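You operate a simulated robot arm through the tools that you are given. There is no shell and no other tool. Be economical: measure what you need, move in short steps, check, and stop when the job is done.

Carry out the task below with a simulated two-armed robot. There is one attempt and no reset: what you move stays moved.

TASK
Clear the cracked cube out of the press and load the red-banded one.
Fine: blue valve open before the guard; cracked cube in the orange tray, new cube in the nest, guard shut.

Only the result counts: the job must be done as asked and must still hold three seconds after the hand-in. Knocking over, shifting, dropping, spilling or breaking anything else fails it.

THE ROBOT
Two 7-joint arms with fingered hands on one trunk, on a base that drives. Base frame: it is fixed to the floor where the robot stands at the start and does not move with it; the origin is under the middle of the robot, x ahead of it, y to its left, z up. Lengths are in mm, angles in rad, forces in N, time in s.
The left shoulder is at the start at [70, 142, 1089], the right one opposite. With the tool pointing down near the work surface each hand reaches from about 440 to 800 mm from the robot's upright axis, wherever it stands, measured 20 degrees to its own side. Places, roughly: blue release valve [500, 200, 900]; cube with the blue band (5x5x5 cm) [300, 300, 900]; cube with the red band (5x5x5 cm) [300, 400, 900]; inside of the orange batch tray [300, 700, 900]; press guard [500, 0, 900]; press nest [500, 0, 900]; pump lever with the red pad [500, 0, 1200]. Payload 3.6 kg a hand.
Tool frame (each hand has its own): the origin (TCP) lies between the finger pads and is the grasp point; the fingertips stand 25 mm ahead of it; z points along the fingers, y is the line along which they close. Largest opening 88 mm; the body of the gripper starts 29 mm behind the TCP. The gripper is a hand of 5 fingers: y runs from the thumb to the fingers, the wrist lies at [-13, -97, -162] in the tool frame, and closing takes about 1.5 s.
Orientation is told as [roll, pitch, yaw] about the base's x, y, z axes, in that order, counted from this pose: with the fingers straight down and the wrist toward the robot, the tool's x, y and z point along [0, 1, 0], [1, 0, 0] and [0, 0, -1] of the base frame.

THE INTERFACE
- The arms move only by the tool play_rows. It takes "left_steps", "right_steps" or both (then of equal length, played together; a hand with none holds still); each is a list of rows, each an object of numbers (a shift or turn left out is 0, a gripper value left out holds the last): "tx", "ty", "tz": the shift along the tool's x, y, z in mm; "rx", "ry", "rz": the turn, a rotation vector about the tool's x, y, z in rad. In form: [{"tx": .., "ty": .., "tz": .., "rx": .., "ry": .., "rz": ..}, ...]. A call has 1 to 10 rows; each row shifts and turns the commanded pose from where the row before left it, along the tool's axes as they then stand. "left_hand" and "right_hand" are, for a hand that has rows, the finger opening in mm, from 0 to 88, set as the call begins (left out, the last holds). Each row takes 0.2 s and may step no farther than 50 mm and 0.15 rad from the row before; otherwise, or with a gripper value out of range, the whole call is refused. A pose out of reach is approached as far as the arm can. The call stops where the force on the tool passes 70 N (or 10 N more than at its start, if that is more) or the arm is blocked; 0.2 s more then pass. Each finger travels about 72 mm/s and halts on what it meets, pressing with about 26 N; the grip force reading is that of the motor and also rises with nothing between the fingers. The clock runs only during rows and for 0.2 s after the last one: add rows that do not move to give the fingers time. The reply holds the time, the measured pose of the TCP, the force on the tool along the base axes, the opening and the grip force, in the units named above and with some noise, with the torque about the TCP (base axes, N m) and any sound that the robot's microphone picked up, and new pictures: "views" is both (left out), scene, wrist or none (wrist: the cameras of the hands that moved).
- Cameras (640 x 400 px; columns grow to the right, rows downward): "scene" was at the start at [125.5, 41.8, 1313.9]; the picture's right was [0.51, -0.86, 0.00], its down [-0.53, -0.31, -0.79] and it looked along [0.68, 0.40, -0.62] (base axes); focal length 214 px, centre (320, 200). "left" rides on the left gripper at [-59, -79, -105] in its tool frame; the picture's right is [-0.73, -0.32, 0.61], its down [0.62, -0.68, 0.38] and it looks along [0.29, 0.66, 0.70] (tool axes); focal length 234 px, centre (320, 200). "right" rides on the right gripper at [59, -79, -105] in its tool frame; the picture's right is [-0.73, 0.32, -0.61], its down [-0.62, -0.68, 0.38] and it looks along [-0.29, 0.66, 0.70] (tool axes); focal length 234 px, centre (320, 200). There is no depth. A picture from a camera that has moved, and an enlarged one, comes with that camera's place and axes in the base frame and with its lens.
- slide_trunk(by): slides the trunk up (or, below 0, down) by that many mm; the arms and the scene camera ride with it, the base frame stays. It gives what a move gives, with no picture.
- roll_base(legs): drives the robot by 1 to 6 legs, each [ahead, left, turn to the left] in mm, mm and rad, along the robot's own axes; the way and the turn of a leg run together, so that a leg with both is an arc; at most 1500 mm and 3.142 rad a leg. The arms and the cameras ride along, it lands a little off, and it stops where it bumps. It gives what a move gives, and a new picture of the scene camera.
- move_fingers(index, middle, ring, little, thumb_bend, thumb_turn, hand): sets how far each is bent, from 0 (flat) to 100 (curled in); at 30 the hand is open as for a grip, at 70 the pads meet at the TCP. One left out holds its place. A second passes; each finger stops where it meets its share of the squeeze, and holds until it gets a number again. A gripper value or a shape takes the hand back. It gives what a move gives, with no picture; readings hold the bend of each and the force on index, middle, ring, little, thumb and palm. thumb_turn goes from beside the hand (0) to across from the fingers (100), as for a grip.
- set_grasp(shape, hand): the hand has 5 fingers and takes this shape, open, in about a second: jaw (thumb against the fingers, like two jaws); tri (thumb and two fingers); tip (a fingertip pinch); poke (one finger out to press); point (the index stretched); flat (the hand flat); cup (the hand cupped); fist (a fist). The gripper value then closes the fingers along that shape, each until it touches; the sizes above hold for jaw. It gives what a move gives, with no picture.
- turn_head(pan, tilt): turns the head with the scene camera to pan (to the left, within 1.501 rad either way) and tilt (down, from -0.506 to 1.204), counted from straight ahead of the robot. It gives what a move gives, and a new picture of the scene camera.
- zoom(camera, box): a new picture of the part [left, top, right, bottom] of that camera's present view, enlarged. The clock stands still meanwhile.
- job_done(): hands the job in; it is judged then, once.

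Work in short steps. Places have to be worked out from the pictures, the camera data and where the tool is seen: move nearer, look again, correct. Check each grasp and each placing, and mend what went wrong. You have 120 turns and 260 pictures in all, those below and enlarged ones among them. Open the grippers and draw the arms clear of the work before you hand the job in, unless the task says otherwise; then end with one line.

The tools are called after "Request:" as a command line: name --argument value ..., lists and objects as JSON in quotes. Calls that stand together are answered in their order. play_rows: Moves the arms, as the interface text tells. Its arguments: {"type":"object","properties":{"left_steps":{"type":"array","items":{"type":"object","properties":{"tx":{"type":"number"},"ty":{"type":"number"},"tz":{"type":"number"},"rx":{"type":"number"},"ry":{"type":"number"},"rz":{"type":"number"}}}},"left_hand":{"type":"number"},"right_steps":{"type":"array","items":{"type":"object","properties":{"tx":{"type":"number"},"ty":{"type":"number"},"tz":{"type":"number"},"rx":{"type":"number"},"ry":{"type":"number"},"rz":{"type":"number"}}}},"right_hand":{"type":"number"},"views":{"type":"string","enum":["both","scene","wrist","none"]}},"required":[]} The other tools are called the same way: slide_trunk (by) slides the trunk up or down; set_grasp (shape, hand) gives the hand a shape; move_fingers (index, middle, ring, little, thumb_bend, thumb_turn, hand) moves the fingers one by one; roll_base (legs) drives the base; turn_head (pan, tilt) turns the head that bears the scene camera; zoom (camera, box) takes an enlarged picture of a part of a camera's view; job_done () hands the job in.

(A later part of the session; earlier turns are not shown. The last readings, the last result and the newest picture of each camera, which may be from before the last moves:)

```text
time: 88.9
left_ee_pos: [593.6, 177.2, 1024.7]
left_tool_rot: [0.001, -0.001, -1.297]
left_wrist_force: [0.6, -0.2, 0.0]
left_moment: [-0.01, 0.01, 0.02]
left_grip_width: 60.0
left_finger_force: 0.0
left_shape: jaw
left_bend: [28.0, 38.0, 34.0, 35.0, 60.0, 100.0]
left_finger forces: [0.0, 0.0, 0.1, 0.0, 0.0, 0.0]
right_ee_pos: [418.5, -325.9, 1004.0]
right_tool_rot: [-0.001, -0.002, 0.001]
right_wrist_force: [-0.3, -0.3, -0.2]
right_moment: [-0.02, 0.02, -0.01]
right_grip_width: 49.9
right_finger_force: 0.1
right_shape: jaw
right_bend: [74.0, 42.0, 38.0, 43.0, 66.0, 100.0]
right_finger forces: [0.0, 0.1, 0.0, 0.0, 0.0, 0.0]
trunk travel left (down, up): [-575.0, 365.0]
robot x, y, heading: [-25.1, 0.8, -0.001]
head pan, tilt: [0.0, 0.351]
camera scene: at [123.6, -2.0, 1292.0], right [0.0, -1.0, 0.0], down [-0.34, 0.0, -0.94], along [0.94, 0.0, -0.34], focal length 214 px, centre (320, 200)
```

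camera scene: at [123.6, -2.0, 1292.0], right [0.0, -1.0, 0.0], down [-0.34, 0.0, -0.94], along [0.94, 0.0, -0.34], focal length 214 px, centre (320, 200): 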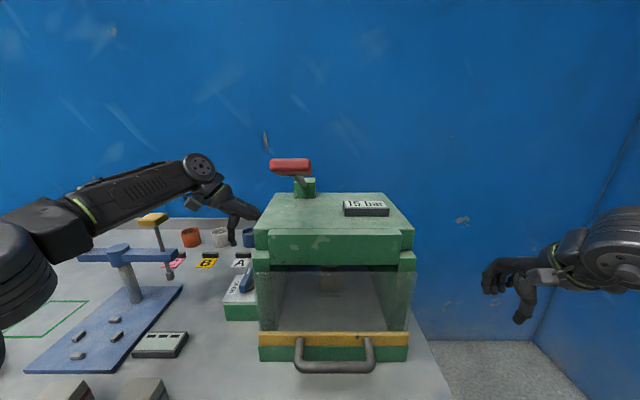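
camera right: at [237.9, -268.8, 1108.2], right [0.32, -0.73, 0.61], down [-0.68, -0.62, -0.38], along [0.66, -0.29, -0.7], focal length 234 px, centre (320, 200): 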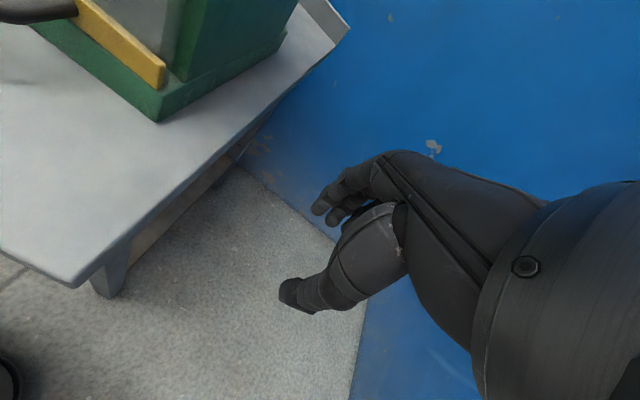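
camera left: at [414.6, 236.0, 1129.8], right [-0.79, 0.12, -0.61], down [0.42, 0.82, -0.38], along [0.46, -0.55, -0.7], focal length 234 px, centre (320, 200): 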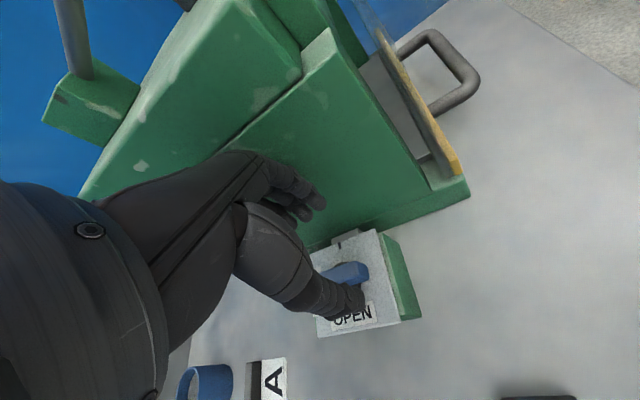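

Now in reach. I move over the tail at about [508, 174], lower and look before closing.

Request:
play_rows --left_steps '[{"tx": -42, "ty": -10}, {"tx": -42, "ty": -10}, {"tz": 40}, {"tz": 40}]' --views "wrist"

Request:
play_rows --left_steps '[{}, {}, {}, {}, {}, {}]' --left_hand 0 --views "wrist"

Request:
zoom --camera "left" --box '[230, 150, 410, 330]'

```text
time: 89.9
left_ee_pos: [505.2, 175.9, 945.5]
left_tool_rot: [0.0, -0.001, -1.296]
left_wrist_force: [0.1, -0.3, 0.2]
left_moment: [0.01, 0.02, 0.0]
left_grip_width: 59.8
left_finger_force: 0.0
left_shape: jaw
left_bend: [28.0, 38.0, 34.0, 35.0, 60.0, 100.0]
left_finger forces: [0.1, 0.1, 0.1, 0.1, 0.0, 0.0]
right_ee_pos: [417.8, -325.1, 1003.3]
right_tool_rot: [0.0, -0.001, 0.001]
right_wrist_force: [-0.1, -0.4, -0.5]
right_moment: [-0.01, 0.01, -0.03]
right_grip_width: 50.2
right_finger_force: 0.1
right_shape: jaw
right_bend: [74.0, 42.0, 38.0, 43.0, 66.0, 100.0]
right_finger forces: [0.0, 0.0, 0.0, 0.1, 0.0, 0.0]
trunk travel left (down, up): [-575.0, 365.0]
robot x, y, heading: [-23.1, -0.9, -0.005]
head pan, tilt: [0.0, 0.351]
camera left: at [427.4, 235.5, 1049.0], right [-0.79, 0.11, -0.61], down [0.42, 0.82, -0.38], along [0.46, -0.56, -0.69], focal length 234 px, centre (320, 200)
```

left: 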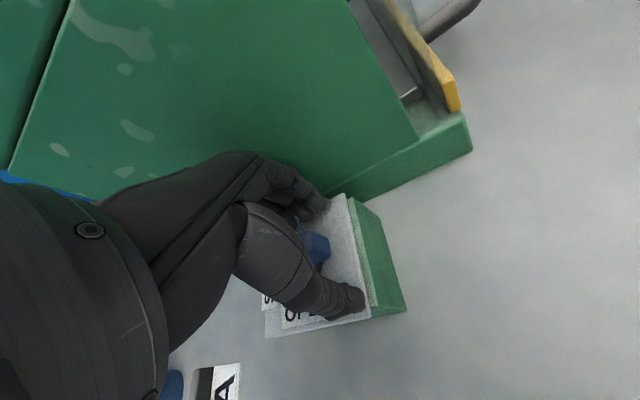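

```text
time: 91.3
left_ee_pos: [504.9, 174.5, 944.8]
left_tool_rot: [-0.001, -0.001, -1.297]
left_wrist_force: [-4.9, -6.2, -5.1]
left_moment: [-0.13, 0.15, -0.2]
left_grip_width: 7.2
left_finger_force: 26.8
left_shape: jaw
left_bend: [71.0, 60.0, 53.0, 48.0, 76.0, 100.0]
left_finger forces: [0.1, 6.1, 2.9, 1.7, 0.8, 0.0]
right_ee_pos: [416.6, -326.7, 1002.0]
right_tool_rot: [0.002, -0.001, 0.002]
right_wrist_force: [1.1, 0.1, -0.8]
right_moment: [0.01, 0.01, 0.0]
right_grip_width: 49.9
right_finger_force: 0.1
right_shape: jaw
right_bend: [74.0, 42.0, 38.0, 43.0, 66.0, 100.0]
right_finger forces: [0.0, 0.0, 0.1, 0.1, 0.0, 0.0]
trunk travel left (down, up): [-575.0, 365.0]
robot x, y, heading: [-20.7, -2.4, 0.0]
head pan, tilt: [0.0, 0.351]
camera left: at [427.2, 233.9, 1049.7], right [-0.79, 0.12, -0.61], down [0.42, 0.82, -0.38], along [0.46, -0.55, -0.7], focal length 234 px, centre (320, 200)
```

left: 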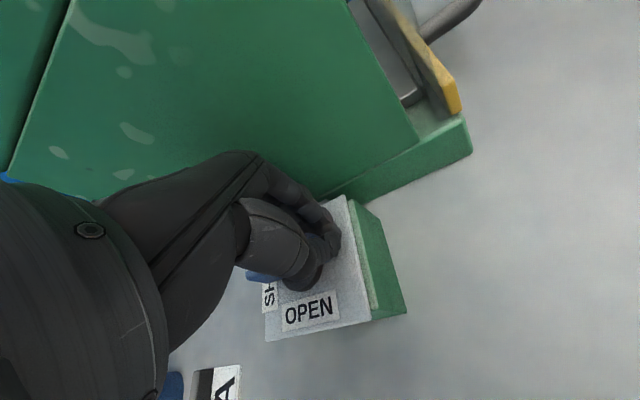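

```text
2.22 times, centred on (320, 240) of left
camera zoom: at [427.2, 233.9, 1049.7], right [-0.79, 0.12, -0.61], down [0.42, 0.82, -0.38], along [0.46, -0.55, -0.7], focal length 520 px, centre (320, 111)
```

zoom: 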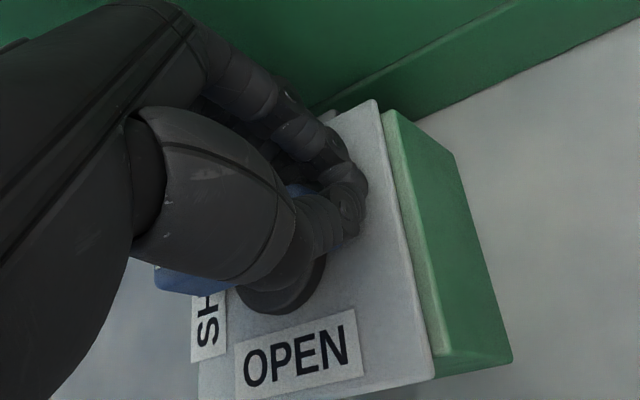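

The tail is enclosed. I pull it toward −y (counter-clockwise) firmly.

Request:
play_rows --left_steps '[{"tx": -2.1, "ty": 7.7}, {"tx": -2.1, "ty": 7.7}, {"tx": -2.1, "ty": 7.7}, {"tx": -1, "ty": 4}]' --views "wrist"

Request:
zoom --camera "left" --box '[230, 150, 410, 330]'

```text
time: 92.3
left_ee_pos: [506.3, 149.0, 944.9]
left_tool_rot: [0.002, -0.003, -1.294]
left_wrist_force: [0.6, 13.2, 5.4]
left_moment: [-0.33, -0.13, 0.26]
left_grip_width: 4.2
left_finger_force: 26.4
left_shape: jaw
left_bend: [71.0, 73.0, 70.0, 70.0, 77.0, 100.0]
left_finger forces: [0.0, 13.1, 0.0, 0.0, 0.0, 0.0]
right_ee_pos: [417.4, -321.6, 1005.3]
right_tool_rot: [-0.002, 0.001, 0.002]
right_wrist_force: [0.6, 0.5, -0.3]
right_moment: [-0.01, -0.02, 0.01]
right_grip_width: 49.9
right_finger_force: 0.1
right_shape: jaw
right_bend: [74.0, 42.0, 38.0, 43.0, 66.0, 100.0]
right_finger forces: [0.1, 0.1, 0.1, 0.0, 0.0, 0.1]
trunk travel left (down, up): [-575.0, 365.0]
robot x, y, heading: [-22.9, 1.1, 0.003]
head pan, tilt: [0.0, 0.351]
camera left: at [428.0, 208.6, 1048.8], right [-0.78, 0.11, -0.61], down [0.42, 0.82, -0.39], along [0.46, -0.56, -0.69], focal length 234 px, centre (320, 200)
```

left: 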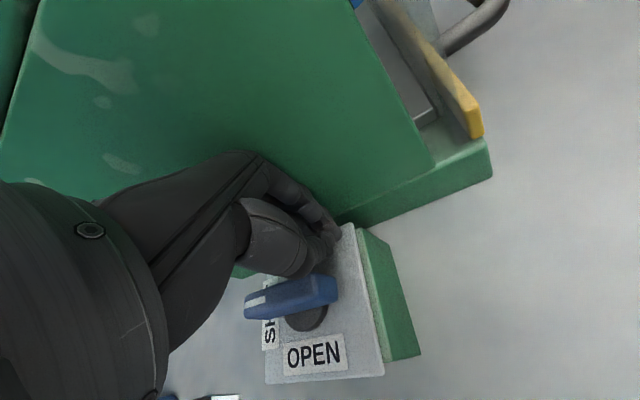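

```text
2.22 times, centred on (320, 240) of left
camera zoom: at [428.0, 208.6, 1048.8], right [-0.78, 0.11, -0.61], down [0.42, 0.82, -0.39], along [0.46, -0.56, -0.69], focal length 520 px, centre (320, 111)
```

zoom: 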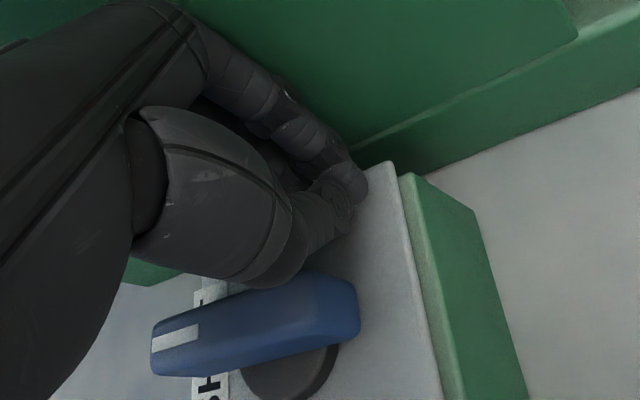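

The grip slipped off past the tail end; the closed hand now sits between lever and press. From here I can push the lever's tip toward +y (also counter-clockwise) with thumb and fingers backing each other: I slide along to x ≈ 562 and push.

Request:
play_rows --left_steps '[{"tx": 28, "ty": 8}, {"tx": 26, "ty": 7}, {"tx": 1.6, "ty": -5.8}, {"tx": 1.6, "ty": -5.8}, {"tx": 1.6, "ty": -5.8}, {"tx": 1.6, "ty": -5.8}]' --views "wrist"

Request:
zoom --camera "left" --box '[230, 150, 410, 330]'

```text
time: 93.7
left_ee_pos: [561.3, 167.9, 948.5]
left_tool_rot: [0.005, -0.002, -1.297]
left_wrist_force: [0.0, -12.0, 15.1]
left_moment: [-0.06, -0.02, -0.01]
left_grip_width: 4.1
left_finger_force: 26.3
left_shape: jaw
left_bend: [72.0, 73.0, 70.0, 70.0, 83.0, 100.0]
left_finger forces: [0.1, 0.1, 0.0, 0.1, 39.9, 0.0]
right_ee_pos: [415.3, -328.1, 1003.5]
right_tool_rot: [0.0, -0.001, 0.0]
right_wrist_force: [-0.3, -0.9, 0.2]
right_moment: [0.01, 0.01, 0.0]
right_grip_width: 49.9
right_finger_force: 0.1
right_shape: jaw
right_bend: [74.0, 42.0, 38.0, 43.0, 66.0, 100.0]
right_finger forces: [0.0, 0.0, 0.0, 0.1, 0.1, 0.0]
trunk travel left (down, up): [-575.0, 365.0]
robot x, y, heading: [-22.8, 2.1, 0.002]
head pan, tilt: [0.0, 0.351]
camera left: at [483.3, 226.6, 1052.7], right [-0.78, 0.11, -0.61], down [0.42, 0.82, -0.38], along [0.46, -0.56, -0.69], focal length 234 px, centre (320, 200)
```

left: 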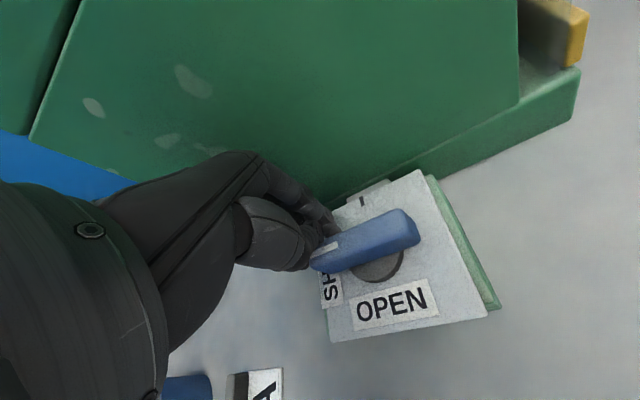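

```text
2.22 times, centred on (320, 240) of left
camera zoom: at [483.3, 226.6, 1052.7], right [-0.78, 0.11, -0.61], down [0.42, 0.82, -0.38], along [0.46, -0.56, -0.69], focal length 520 px, centre (320, 111)
```

zoom: 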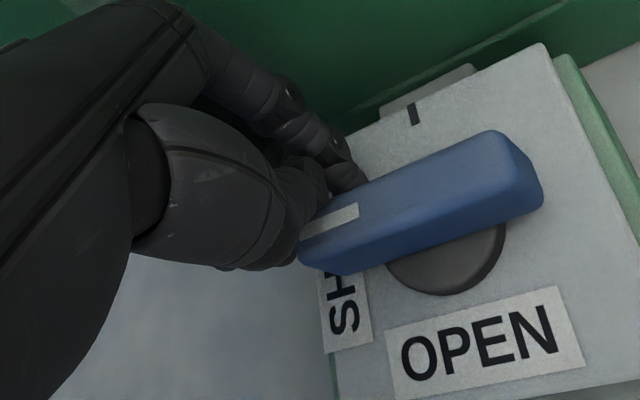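

Thumb bears on the lever's tip. I push on toward +y.

Request:
play_rows --left_steps '[{"tx": 1.6, "ty": -5.8}, {"tx": 1.6, "ty": -5.8}, {"tx": 1.6, "ty": -5.8}]' --views "wrist"

Request:
zoom --camera "left" --box '[230, 150, 430, 330]'

```text
time: 94.5
left_ee_pos: [560.1, 179.4, 948.7]
left_tool_rot: [0.005, 0.004, -1.302]
left_wrist_force: [2.9, -36.3, 17.4]
left_moment: [-0.78, -0.09, -0.05]
left_grip_width: 5.2
left_finger_force: 25.7
left_shape: jaw
left_bend: [71.0, 59.0, 70.0, 70.0, 86.0, 100.0]
left_finger forces: [18.5, 8.2, 0.1, 0.0, 22.4, 0.1]
right_ee_pos: [416.3, -332.6, 1001.1]
right_tool_rot: [0.01, -0.002, 0.0]
right_wrist_force: [0.3, -0.4, -0.1]
right_moment: [-0.02, 0.0, -0.02]
right_grip_width: 50.0
right_finger_force: 0.0
right_shape: jaw
right_bend: [74.0, 42.0, 38.0, 43.0, 66.0, 100.0]
right_finger forces: [0.0, 0.0, 0.0, 0.1, 0.1, 0.1]
trunk travel left (down, up): [-575.0, 365.0]
robot x, y, heading: [-20.6, 0.3, -0.002]
head pan, tilt: [0.0, 0.351]
camera left: at [483.0, 237.7, 1053.4], right [-0.78, 0.12, -0.61], down [0.42, 0.82, -0.38], along [0.46, -0.55, -0.7], focal length 234 px, centre (320, 200)
```

left: 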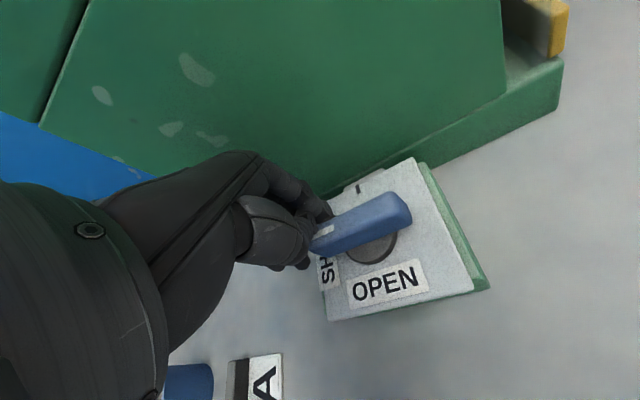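

```text
2.22 times, centred on (330, 240) of left
camera zoom: at [483.0, 237.7, 1053.4], right [-0.78, 0.12, -0.61], down [0.42, 0.82, -0.38], along [0.46, -0.55, -0.7], focal length 520 px, centre (298, 111)
```

zoom: 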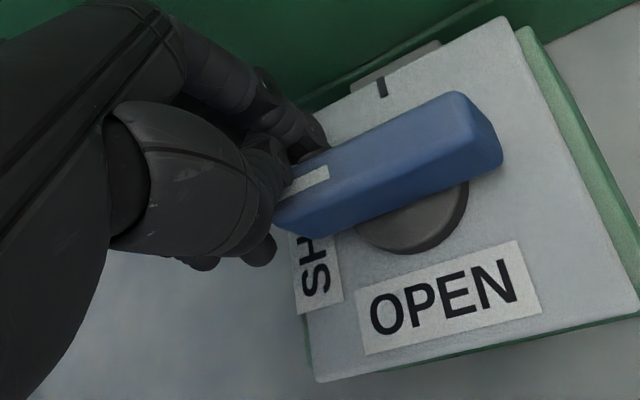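

The tip is now held between fingers and thumb, with 36 N pushing it +y. I increase toward the limit.

Request:
play_rows --left_steps '[{"tx": 1.3, "ty": -4.8}, {"tx": 1.3, "ty": -4.8}, {"tx": 1.3, "ty": -4.8}, {"tx": 1.3, "ty": -4.8}]' --views "wrist"

Request:
zoom --camera "left" --box '[230, 150, 430, 330]'

```text
time: 95.5
left_ee_pos: [561.1, 191.4, 949.8]
left_tool_rot: [0.005, 0.008, -1.305]
left_wrist_force: [4.7, -50.9, 12.8]
left_moment: [-1.05, -0.01, 0.01]
left_grip_width: 5.2
left_finger_force: 25.7
left_shape: jaw
left_bend: [49.0, 60.0, 70.0, 70.0, 89.0, 100.0]
left_finger forces: [26.2, 6.7, 0.1, 0.0, 26.5, 0.1]
right_ee_pos: [415.2, -339.4, 999.1]
right_tool_rot: [0.014, -0.003, -0.003]
right_wrist_force: [0.5, 0.7, -0.1]
right_moment: [0.01, -0.01, -0.02]
right_grip_width: 49.9
right_finger_force: 0.1
right_shape: jaw
right_bend: [74.0, 42.0, 38.0, 43.0, 66.0, 100.0]
right_finger forces: [0.0, 0.0, 0.0, 0.1, 0.0, 0.1]
trunk travel left (down, up): [-575.0, 365.0]
robot x, y, heading: [-21.0, -1.1, -0.001]
head pan, tilt: [0.0, 0.351]
camera left: at [483.8, 250.7, 1054.5], right [-0.78, 0.13, -0.61], down [0.42, 0.82, -0.38], along [0.45, -0.55, -0.7], focal length 234 px, centre (320, 200)
```

left: 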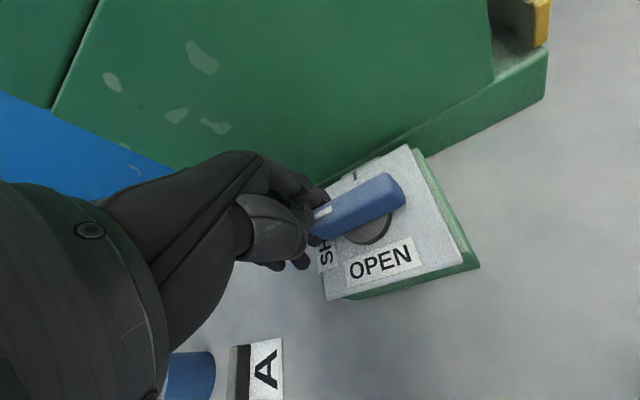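

```text
2.22 times, centred on (330, 240) of left
camera zoom: at [483.8, 250.7, 1054.5], right [-0.78, 0.13, -0.61], down [0.42, 0.82, -0.38], along [0.45, -0.55, -0.7], focal length 520 px, centre (298, 111)
```

zoom: 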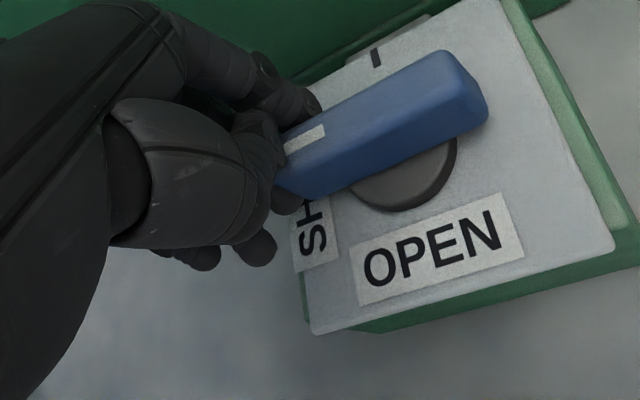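

51 N at 30 mm (1.5 N·m) still doesn't move it: SHUT is a true stop, so the lever's only other end is the tick. I release and lift, and take a closer look at the guard's edges for how it moves.

Request:
play_rows --left_steps '[{"ty": 20, "tx": -4}, {}, {}, {}, {}, {"tz": -35}, {"tz": -45}]' --left_hand 60 --views "wrist"

Request:
zoom --camera "scene" --box '[240, 210, 430, 380]'

Request:
zoom --camera "scene" --box '[360, 240, 430, 370]'

Request:
zoom --camera "scene" --box '[240, 240, 310, 370]'

```text
time: 97.1
left_ee_pos: [562.3, 188.1, 1024.5]
left_tool_rot: [0.0, 0.004, -1.298]
left_wrist_force: [0.5, -0.9, 0.0]
left_moment: [0.0, -0.04, 0.01]
left_grip_width: 59.7
left_finger_force: 0.1
left_shape: jaw
left_bend: [28.0, 38.0, 34.0, 35.0, 60.0, 100.0]
left_finger forces: [0.1, 0.0, 0.0, 0.1, 0.0, 0.1]
right_ee_pos: [418.1, -327.3, 1002.0]
right_tool_rot: [0.003, -0.002, 0.002]
right_wrist_force: [-0.1, -0.6, -1.2]
right_moment: [0.04, -0.01, 0.0]
right_grip_width: 50.0
right_finger_force: 0.0
right_shape: jaw
right_bend: [74.0, 42.0, 38.0, 43.0, 66.0, 100.0]
right_finger forces: [0.0, 0.1, 0.0, 0.0, 0.2, 0.1]
trunk travel left (down, up): [-575.0, 365.0]
robot x, y, heading: [-17.6, 0.7, 0.001]
head pan, tilt: [0.0, 0.351]
camera left: at [484.7, 246.3, 1128.5], right [-0.79, 0.12, -0.61], down [0.42, 0.83, -0.38], along [0.46, -0.55, -0.7], focal length 234 px, centre (320, 200)
```

left: 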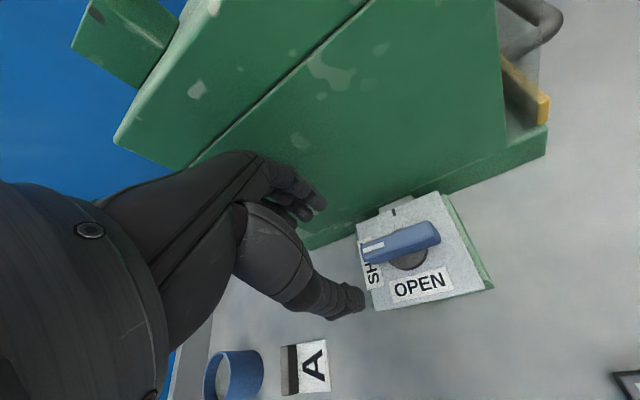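

```text
2.35 times, centred on (335, 295) of scene
camera zoom: at [121.9, -4.1, 1291.9], right [0.0, -1.0, 0.0], down [-0.34, 0.0, -0.94], along [0.94, 0.0, -0.34], focal length 505 px, centre (285, -24)
```

zoom: 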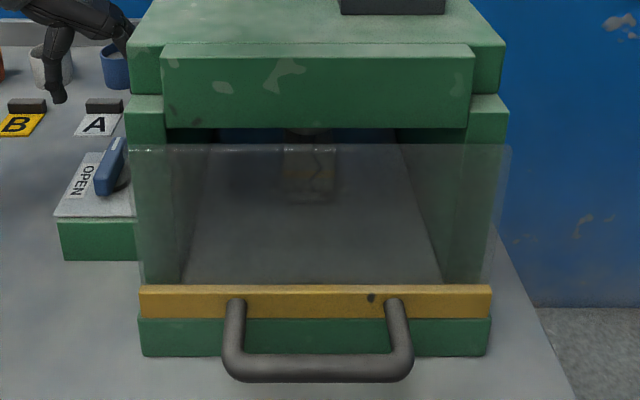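

```text
3.08 times, centred on (395, 305) of scene
camera zoom: at [121.9, -4.1, 1291.9], right [0.0, -1.0, 0.0], down [-0.34, 0.0, -0.94], along [0.94, 0.0, -0.34], focal length 660 px, centre (89, -123)
```

zoom: 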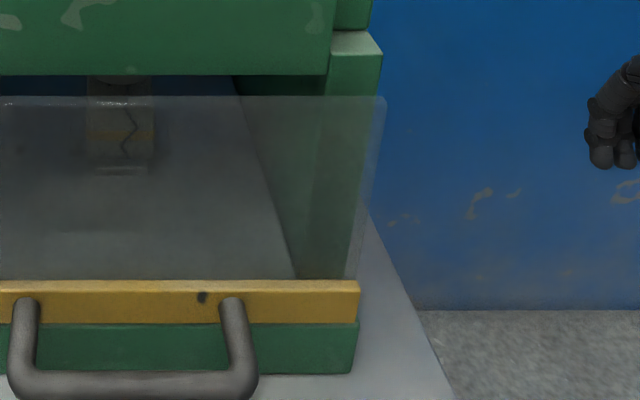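

```text
3.08 times, centred on (275, 305) of scene
camera zoom: at [121.9, -4.1, 1291.9], right [0.0, -1.0, 0.0], down [-0.34, 0.0, -0.94], along [0.94, 0.0, -0.34], focal length 660 px, centre (458, -123)
```

zoom: 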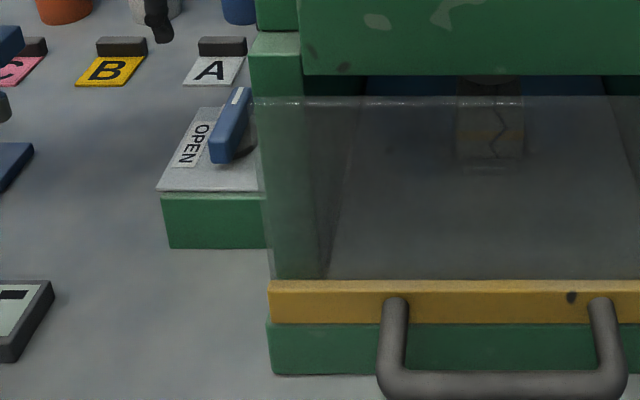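

The plate seems a free sash in front of the posts. I zoom on it from the left hand's side view.

Request:
zoom --camera "left" --box '[440, 0, 600, 170]'

```text
2.35 times, centred on (520, 85) of left
camera zoom: at [484.7, 246.3, 1128.5], right [-0.79, 0.12, -0.61], down [0.42, 0.83, -0.38], along [0.46, -0.55, -0.7], focal length 551 px, centre (-151, 471)
```

zoom: 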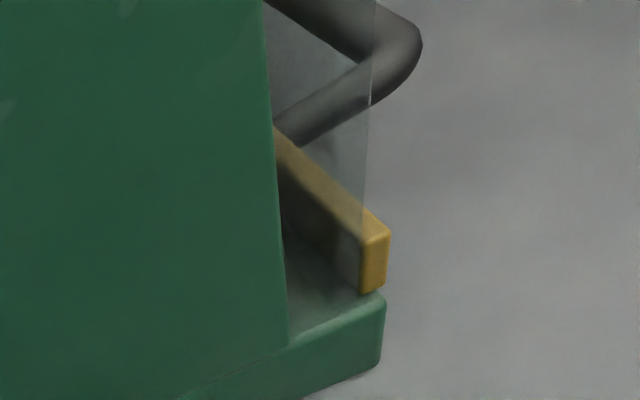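

From the side the plate is vertical and hangs close under the protruding front beam, so it's a flap hinged at its top edge: straight lifting gives no torque, it must be pulled outward. First I return the valve lever to its open end (same sweep as before).

Request:
set_grasp --hand "left" --shape "poke"

Request:
play_rows --left_steps '[{"rz": -0.15}, {"rz": -0.15}, {"rz": -0.15}, {"rz": -0.15}, {"rz": -0.15}, {"rz": -0.05}, {"tx": -30.3, "ty": -31.4}, {"tx": -30.2, "ty": -31.3}, {"tz": 40}, {"tz": 38}]' --views "wrist"

Request:
play_rows --left_steps '[{"tx": 4.4, "ty": 22.7}, {"tx": 7.5, "ty": 9.6}, {"tx": 9.3, "ty": -8}, {"tx": 9.3, "ty": -8}, {"tx": 13.3, "ty": -2.7}, {"tx": 9.9, "ty": 1.4}, {"tx": 2.1, "ty": 6}, {"tx": 3.8, "ty": 7}, {"tx": 3.8, "ty": 7}]' --views "wrist"

Request:
zoom --camera "left" --box '[270, 110, 450, 290]'

```text
time: 98.0
left_ee_pos: [562.4, 187.7, 1025.1]
left_tool_rot: [0.0, 0.001, -1.296]
left_wrist_force: [0.6, -0.4, -0.4]
left_moment: [0.01, 0.01, -0.02]
left_grip_width: 0.0
left_finger_force: 0.0
left_shape: poke
left_bend: [70.0, 70.0, 99.0, 99.0, 100.0, 100.0]
left_finger forces: [0.0, 0.0, 0.0, 0.0, 0.0, 0.1]
right_ee_pos: [418.5, -326.3, 1003.3]
right_tool_rot: [-0.002, -0.001, 0.0]
right_wrist_force: [-0.5, 0.1, 1.0]
right_moment: [0.04, 0.0, -0.02]
right_grip_width: 49.7
right_finger_force: 0.1
right_shape: jaw
right_bend: [74.0, 42.0, 38.0, 43.0, 66.0, 100.0]
right_finger forces: [0.0, 0.1, 0.0, 0.0, 0.0, 0.1]
trunk travel left (down, up): [-575.0, 365.0]
robot x, y, heading: [-21.6, 1.9, -0.002]
head pan, tilt: [0.0, 0.351]
```

```text
time: 100.2
left_ee_pos: [481.9, 163.6, 947.1]
left_tool_rot: [0.001, -0.002, -0.498]
left_wrist_force: [0.0, 0.5, -1.1]
left_moment: [-0.02, 0.01, 0.0]
left_grip_width: 0.0
left_finger_force: 0.1
left_shape: poke
left_bend: [70.0, 70.0, 99.0, 99.0, 100.0, 100.0]
left_finger forces: [0.0, 0.0, 0.1, 0.0, 0.1, 0.0]
right_ee_pos: [419.1, -324.8, 1002.4]
right_tool_rot: [0.0, 0.002, 0.001]
right_wrist_force: [0.3, -0.6, -0.5]
right_moment: [0.02, 0.01, 0.01]
right_grip_width: 50.1
right_finger_force: 0.2
right_shape: jaw
right_bend: [74.0, 42.0, 38.0, 43.0, 66.0, 100.0]
right_finger forces: [0.0, 0.1, 0.1, 0.1, 0.0, 0.0]
trunk travel left (down, up): [-575.0, 365.0]
robot x, y, heading: [-20.8, -0.8, -0.003]
head pan, tilt: [0.0, 0.351]
camera left: at [384.7, 149.2, 1050.2], right [-0.63, -0.48, -0.61], down [-0.3, 0.87, -0.38], along [0.72, -0.06, -0.69], focal length 234 px, centre (320, 200)
```

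left: 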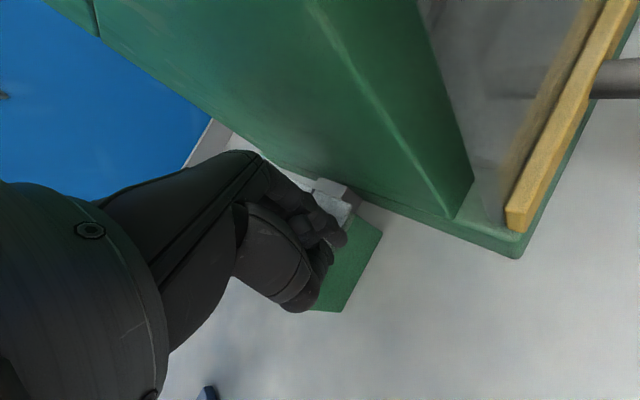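

```text
time: 102.2
left_ee_pos: [533.7, 206.7, 953.0]
left_tool_rot: [0.006, -0.011, -0.495]
left_wrist_force: [-31.5, 17.3, 24.2]
left_moment: [0.13, 0.23, -0.01]
left_grip_width: 0.0
left_finger_force: 0.0
left_shape: poke
left_bend: [70.0, 70.0, 99.0, 99.0, 100.0, 100.0]
left_finger forces: [32.3, 11.1, 0.0, 0.0, 0.0, 0.1]
right_ee_pos: [410.0, -323.3, 1007.9]
right_tool_rot: [-0.003, -0.008, 0.004]
right_wrist_force: [-0.5, -1.3, 0.3]
right_moment: [0.02, 0.0, -0.03]
right_grip_width: 50.0
right_finger_force: 0.1
right_shape: jaw
right_bend: [74.0, 42.0, 38.0, 43.0, 66.0, 100.0]
right_finger forces: [0.0, 0.0, 0.1, 0.1, 0.1, 0.1]
trunk travel left (down, up): [-575.0, 365.0]
robot x, y, heading: [-20.0, 0.2, 0.002]
head pan, tilt: [0.0, 0.351]
camera left: at [435.4, 191.8, 1056.0], right [-0.62, -0.49, -0.61], down [-0.3, 0.87, -0.39], along [0.72, -0.06, -0.69], focal length 234 px, centre (320, 200)
```

left: 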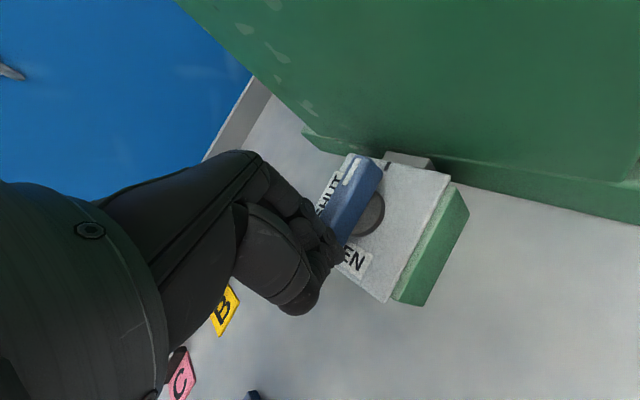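

```text
2.22 times, centred on (360, 200) of left
camera zoom: at [435.4, 191.8, 1056.0], right [-0.62, -0.49, -0.61], down [-0.3, 0.87, -0.39], along [0.72, -0.06, -0.69], focal length 520 px, centre (231, 200)
```

zoom: 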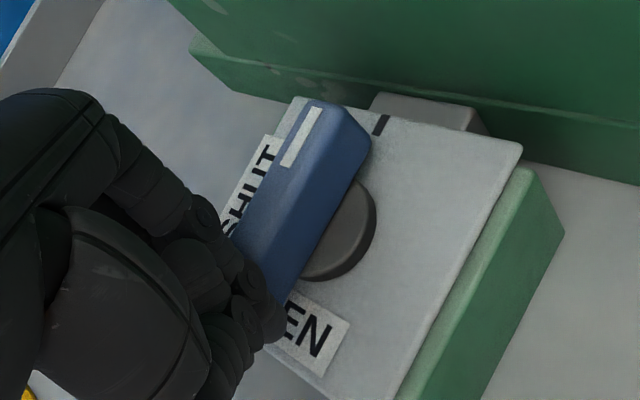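

Lever is firmly at its end stop again. I back off cleanly, raise and park the left hand high on the left.

Request:
play_rows --left_steps '[{"tx": -7, "ty": -22}, {"tx": -5, "ty": -20}, {"tz": -45}, {"tz": -45}, {"tz": -45}, {"tz": -45}, {"tz": -45}, {"tx": 28, "ty": -38}, {"tx": 28, "ty": -38}, {"tx": 28, "ty": -38}]' --views "none"

Request:
roll_base --legs '[[-105, 0, 0]]'

Request:
zoom --camera "scene" --box '[230, 150, 410, 330]'

```text
time: 104.4
left_ee_pos: [435.1, 346.2, 1173.2]
left_tool_rot: [0.0, -0.003, -0.499]
left_wrist_force: [0.3, 0.3, -0.5]
left_moment: [-0.01, -0.02, -0.01]
left_grip_width: 0.1
left_finger_force: 0.1
left_shape: poke
left_bend: [70.0, 70.0, 99.0, 99.0, 100.0, 100.0]
left_finger forces: [0.0, 0.0, 0.1, 0.0, 0.1, 0.1]
right_ee_pos: [417.5, -324.4, 1003.8]
right_tool_rot: [0.0, 0.0, -0.001]
right_wrist_force: [-0.8, 0.1, -0.1]
right_moment: [0.0, 0.04, -0.02]
right_grip_width: 49.9
right_finger_force: 0.1
right_shape: jaw
right_bend: [74.0, 42.0, 38.0, 43.0, 66.0, 100.0]
right_finger forces: [0.0, 0.0, 0.0, 0.0, 0.0, 0.1]
trunk travel left (down, up): [-575.0, 365.0]
robot x, y, heading: [-20.7, -1.1, 0.0]
head pan, tilt: [0.0, 0.351]
```

```text
time: 105.6
left_ee_pos: [333.1, 344.0, 1173.6]
left_tool_rot: [-0.001, -0.001, -0.498]
left_wrist_force: [0.6, -0.7, 0.3]
left_moment: [0.02, 0.0, 0.01]
left_grip_width: 0.0
left_finger_force: 0.0
left_shape: poke
left_bend: [70.0, 70.0, 99.0, 99.0, 100.0, 100.0]
left_finger forces: [0.0, 0.0, 0.0, 0.1, 0.0, 0.0]
right_ee_pos: [313.1, -325.1, 1002.6]
right_tool_rot: [0.0, -0.001, 0.0]
right_wrist_force: [0.1, 0.5, -0.7]
right_moment: [-0.06, -0.02, 0.0]
right_grip_width: 50.1
right_finger_force: 0.0
right_shape: jaw
right_bend: [74.0, 42.0, 38.0, 43.0, 66.0, 100.0]
right_finger forces: [0.0, 0.1, 0.0, 0.1, 0.0, 0.1]
trunk travel left (down, up): [-575.0, 365.0]
robot x, y, heading: [-124.6, -0.6, 0.002]
head pan, tilt: [0.0, 0.351]
camera scene: at [18.7, -2.0, 1292.1], right [0.0, -1.0, 0.0], down [-0.34, 0.0, -0.94], along [0.94, 0.0, -0.34], focal length 214 px, centre (320, 200)
```

scene: 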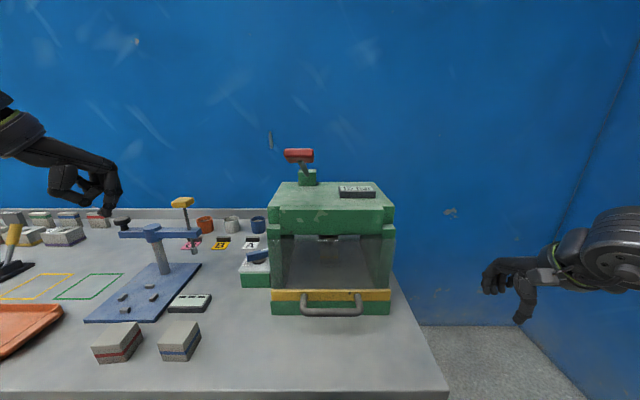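

```text
2.22 times, centred on (320, 240) of scene
camera zoom: at [18.7, -2.0, 1292.1], right [0.0, -1.0, 0.0], down [-0.34, 0.0, -0.94], along [0.94, 0.0, -0.34], focal length 477 px, centre (320, 111)
```

zoom: 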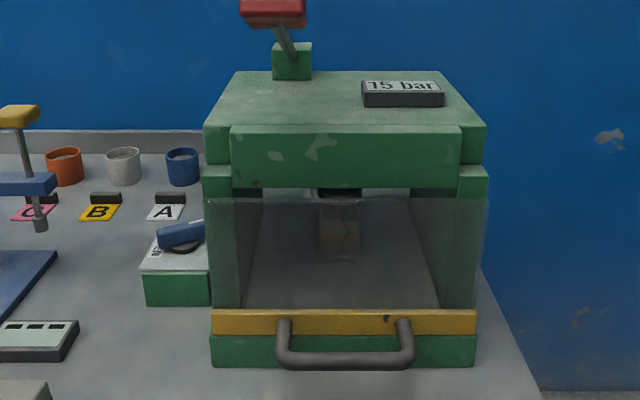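

The lever looks a bit off its end after my retreat. I zoom to check it.

Request:
zoom --camera "scene" --box '[235, 235, 285, 290]'

Request:
zoom --camera "scene" --box '[330, 178, 390, 204]'

```text
7.27 times, centred on (260, 262) of scene
camera zoom: at [18.7, -2.0, 1292.1], right [0.0, -1.0, 0.0], down [-0.34, 0.0, -0.94], along [0.94, 0.0, -0.34], focal length 1560 px, centre (756, -254)
```

zoom: 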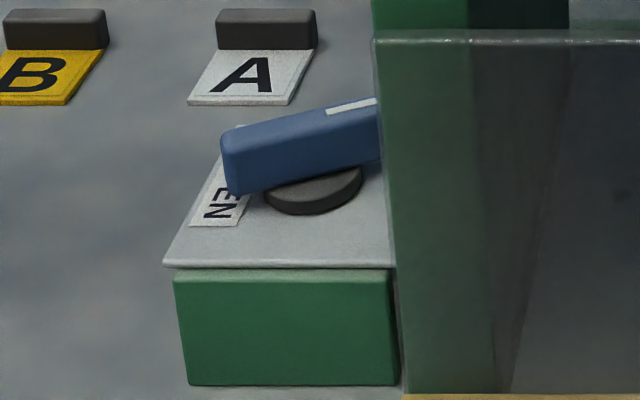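

```text
10.67 times, centred on (360, 191) of scene
camera zoom: at [18.7, -2.0, 1292.1], right [0.0, -1.0, 0.0], down [-0.34, 0.0, -0.94], along [0.94, 0.0, -0.34], focal length 2288 px, centre (-107, 296)
```

zoom: 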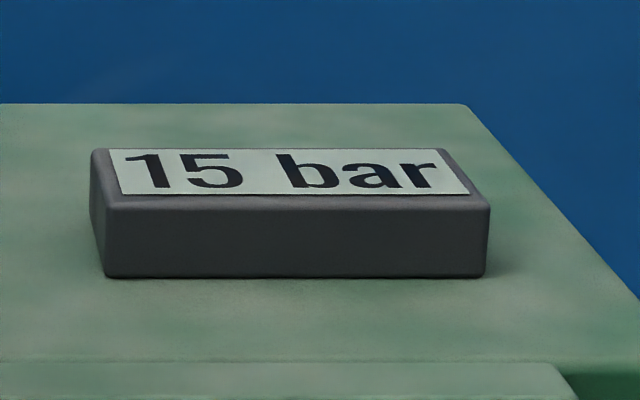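

The lever was dragged back ~20° by my retreat. I go back, push it to its stop again and this time leave straight upward.

Request:
play_rows --left_steps '[{"tx": -10.1, "ty": 38.6}, {"tx": -10.1, "ty": 38.6}, {"tx": -10.1, "ty": 38.6}, {"tx": -10.1, "ty": 38.6}, {"tx": -10.1, "ty": 38.6}, {"tz": 46}, {"tz": 46}, {"tz": 46}, {"tz": 46}, {"tz": 43}]' --views "wrist"

Request:
play_rows --left_steps '[{"tx": 4.8, "ty": 8.8}, {"tx": 4.8, "ty": 8.8}, {"tx": 4.8, "ty": 8.8}, {"tx": 4.8, "ty": 8.8}, {"tx": 2.4, "ty": 4.4}]' --views "wrist"

```text
time: 107.8
left_ee_pos: [481.3, 206.6, 945.6]
left_tool_rot: [-0.001, -0.003, -0.5]
left_wrist_force: [-0.5, -0.9, 0.1]
left_moment: [0.0, -0.01, 0.04]
left_grip_width: 0.3
left_finger_force: 0.1
left_shape: poke
left_bend: [70.0, 70.0, 99.0, 99.0, 100.0, 100.0]
left_finger forces: [0.0, 0.0, 0.0, 0.0, 0.1, 0.0]
right_ee_pos: [314.7, -325.3, 1002.3]
right_tool_rot: [0.001, 0.002, 0.002]
right_wrist_force: [0.9, 0.5, -0.3]
right_moment: [-0.03, -0.02, -0.02]
right_grip_width: 50.1
right_finger_force: 0.0
right_shape: jaw
right_bend: [74.0, 42.0, 38.0, 43.0, 66.0, 100.0]
right_finger forces: [0.0, 0.0, 0.0, 0.1, 0.0, 0.0]
trunk travel left (down, up): [-575.0, 365.0]
robot x, y, heading: [-125.8, -1.1, -0.003]
head pan, tilt: [0.0, 0.351]
camera left: at [382.7, 191.9, 1049.3], right [-0.63, -0.48, -0.61], down [-0.3, 0.87, -0.38], along [0.72, -0.06, -0.7], focal length 234 px, centre (320, 200)
```

left: 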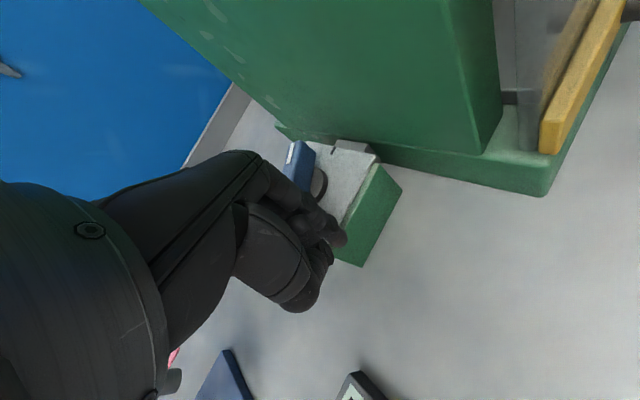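

```text
time: 109.0
left_ee_pos: [523.4, 211.6, 948.0]
left_tool_rot: [0.0, -0.005, -0.496]
left_wrist_force: [-2.6, 9.7, 8.1]
left_moment: [-0.01, -0.05, 0.11]
left_grip_width: 0.1
left_finger_force: 0.1
left_shape: poke
left_bend: [70.0, 70.0, 99.0, 99.0, 100.0, 100.0]
left_finger forces: [2.7, 12.0, 0.0, 0.0, 0.0, 0.1]
right_ee_pos: [313.2, -322.7, 1004.8]
right_tool_rot: [-0.003, -0.002, 0.003]
right_wrist_force: [-0.7, -0.2, -0.2]
right_moment: [0.03, -0.02, 0.01]
right_grip_width: 50.2
right_finger_force: 0.0
right_shape: jaw
right_bend: [74.0, 42.0, 38.0, 43.0, 66.0, 100.0]
right_finger forces: [0.0, 0.1, 0.0, 0.0, 0.0, 0.0]
trunk travel left (down, up): [-575.0, 365.0]
robot x, y, heading: [-124.7, -4.3, 0.002]
head pan, tilt: [0.0, 0.351]
camera left: at [425.4, 196.2, 1051.4], right [-0.63, -0.49, -0.61], down [-0.3, 0.87, -0.39], along [0.72, -0.06, -0.69], focal length 234 px, centre (320, 200)
```

left: 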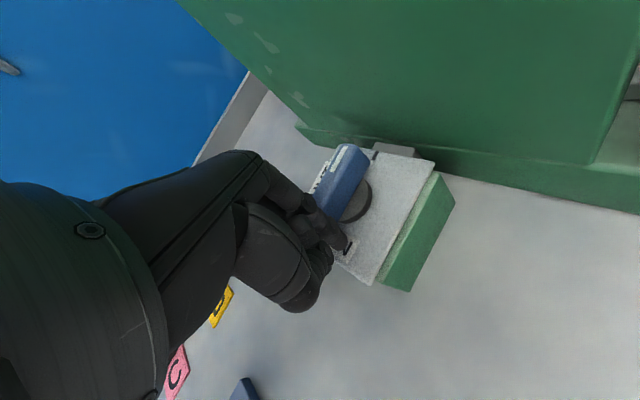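

Nearly at the stop; one more firm nudge toward +x closer to the axis, then straight up.

Request:
play_rows --left_steps '[{"tx": -2, "ty": 9}, {"tx": 2.4, "ty": 6}, {"tx": 2, "ty": 5}]' --views "none"

Request:
play_rows --left_steps '[{"tx": -2, "ty": -6, "tz": -10}, {"tz": -40}, {"tz": -45}, {"tz": -45}, {"tz": -45}, {"tz": -45}]'

Request:
zoom --camera "left" --box '[320, 150, 520, 350]'

```text
time: 109.8
left_ee_pos: [532.8, 204.5, 954.6]
left_tool_rot: [0.001, -0.012, -0.498]
left_wrist_force: [-33.2, 20.6, 18.8]
left_moment: [0.16, 0.29, -0.06]
left_grip_width: 0.1
left_finger_force: 0.0
left_shape: poke
left_bend: [70.0, 70.0, 99.0, 99.0, 100.0, 100.0]
left_finger forces: [33.9, 14.5, 0.1, 0.1, 0.0, 0.1]
right_ee_pos: [303.7, -321.5, 1008.3]
right_tool_rot: [-0.002, -0.011, 0.002]
right_wrist_force: [-0.6, 0.4, -0.3]
right_moment: [0.0, 0.01, -0.04]
right_grip_width: 50.2
right_finger_force: 0.1
right_shape: jaw
right_bend: [74.0, 42.0, 38.0, 43.0, 66.0, 100.0]
right_finger forces: [0.0, 0.1, 0.0, 0.0, 0.0, 0.0]
trunk travel left (down, up): [-575.0, 365.0]
robot x, y, heading: [-122.0, 0.2, -0.0]
head pan, tilt: [0.0, 0.351]
```

```text
time: 111.2
left_ee_pos: [507.5, 211.6, 1142.5]
left_tool_rot: [0.0, -0.001, -0.498]
left_wrist_force: [-0.5, -0.9, 0.3]
left_moment: [0.01, -0.03, -0.01]
left_grip_width: 0.0
left_finger_force: 0.1
left_shape: poke
left_bend: [70.0, 70.0, 99.0, 99.0, 100.0, 100.0]
left_finger forces: [0.0, 0.1, 0.0, 0.1, 0.0, 0.1]
left hand out of reach, approached as far as the arm can: row 4, 5, 6
right_ee_pos: [312.1, -325.9, 1004.3]
right_tool_rot: [0.0, -0.002, 0.002]
right_wrist_force: [0.0, 0.3, 0.0]
right_moment: [-0.02, 0.03, 0.0]
right_grip_width: 50.1
right_finger_force: 0.1
right_shape: jaw
right_bend: [74.0, 42.0, 38.0, 43.0, 66.0, 100.0]
right_finger forces: [0.0, 0.0, 0.1, 0.0, 0.0, 0.0]
trunk travel left (down, up): [-575.0, 365.0]
robot x, y, heading: [-123.7, 1.5, 0.002]
head pan, tilt: [0.0, 0.351]
camera scene: at [16.4, -2.2, 1292.4], right [0.0, -1.0, 0.0], down [-0.34, 0.0, -0.94], along [0.94, 0.0, -0.34], focal length 214 px, centre (320, 200)
camera left: at [410.0, 196.2, 1245.3], right [-0.63, -0.48, -0.61], down [-0.3, 0.87, -0.38], along [0.72, -0.06, -0.69], focal length 234 px, centre (320, 200)
```

scene: 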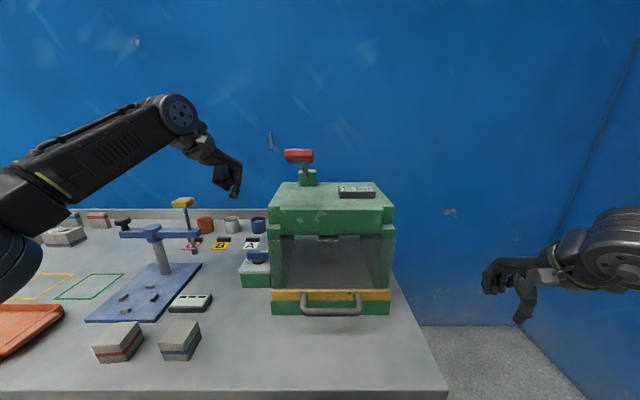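
left: 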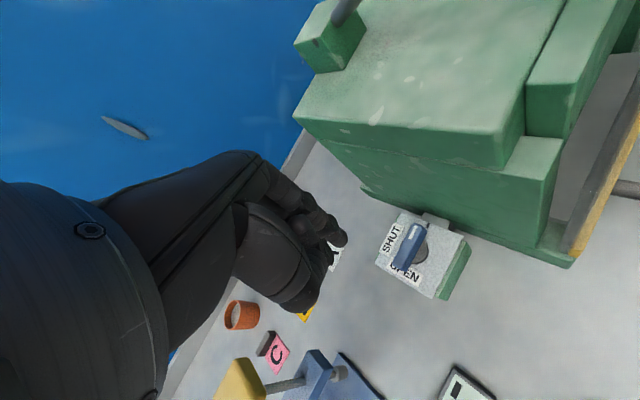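

```text
2.00 times, centred on (420, 250) of left
camera zoom: at [410.0, 196.2, 1245.3], right [-0.63, -0.48, -0.61], down [-0.3, 0.87, -0.38], along [0.72, -0.06, -0.69], focal length 468 px, centre (120, 100)
```

zoom: 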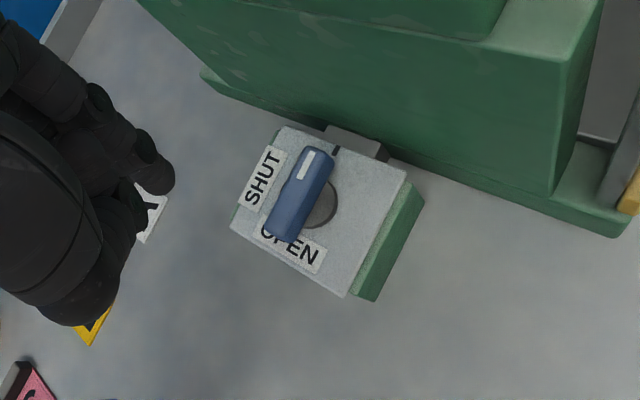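

Lever is at its end stop. I check the gauge, and move the right hand back to the handle.

Request:
zoom --camera "scene" --box '[325, 175, 395, 210]'

Request:
play_rows --right_steps '[{"tx": 45}, {"tx": 45}, {"tx": 45}, {"tx": 45}, {"tx": 45}, {"tx": 45}, {"tx": 30}]' --right_hand 50 --views "wrist"

```text
9.14 times, centred on (360, 192) of scene
camera zoom: at [16.4, -2.2, 1292.4], right [0.0, -1.0, 0.0], down [-0.34, 0.0, -0.94], along [0.94, 0.0, -0.34], focal length 1961 px, centre (-46, 269)
```

zoom: 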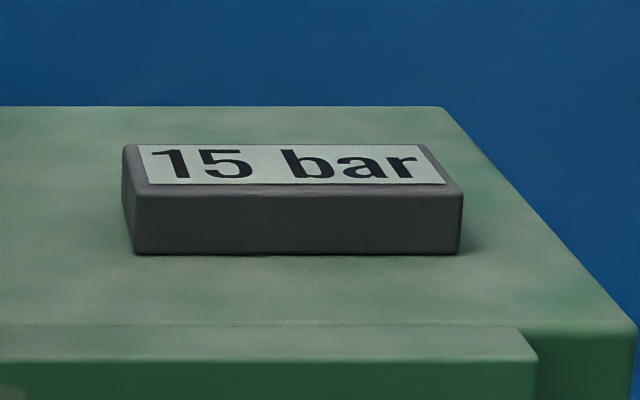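

```text
time: 112.8
left_ee_pos: [509.8, 211.0, 1141.1]
left_tool_rot: [-0.002, -0.002, -0.494]
left_wrist_force: [-0.1, 0.1, -0.8]
left_moment: [-0.01, 0.01, -0.01]
left_grip_width: 0.0
left_finger_force: 0.0
left_shape: poke
left_bend: [70.0, 70.0, 99.0, 99.0, 100.0, 100.0]
left_finger forces: [0.1, 0.1, 0.0, 0.0, 0.0, 0.0]
right_ee_pos: [314.5, -23.3, 1005.2]
right_tool_rot: [0.0, 0.0, 0.0]
right_wrist_force: [0.4, 0.9, -0.6]
right_moment: [-0.02, -0.02, -0.02]
right_grip_width: 50.2
right_finger_force: 0.1
right_shape: jaw
right_bend: [74.0, 42.0, 38.0, 43.0, 66.0, 100.0]
right_finger forces: [0.0, 0.0, 0.0, 0.0, 0.1, 0.0]
trunk travel left (down, up): [-575.0, 365.0]
robot x, y, heading: [-119.6, 1.2, -0.001]
head pan, tilt: [0.0, 0.351]
camera right: at [235.1, 33.9, 1109.6], right [0.32, -0.73, 0.61], down [-0.68, -0.62, -0.38], along [0.66, -0.29, -0.7], focal length 234 px, centre (320, 200)
```

right: 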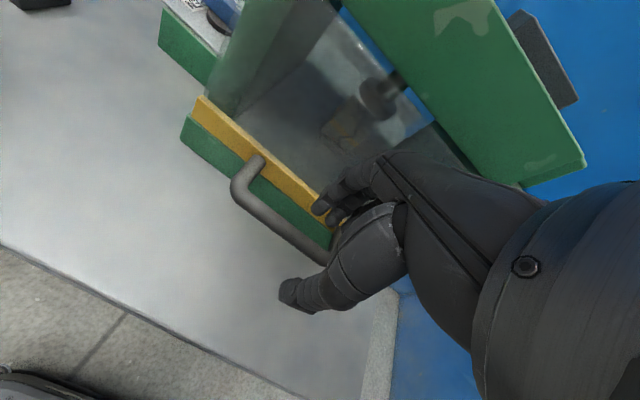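

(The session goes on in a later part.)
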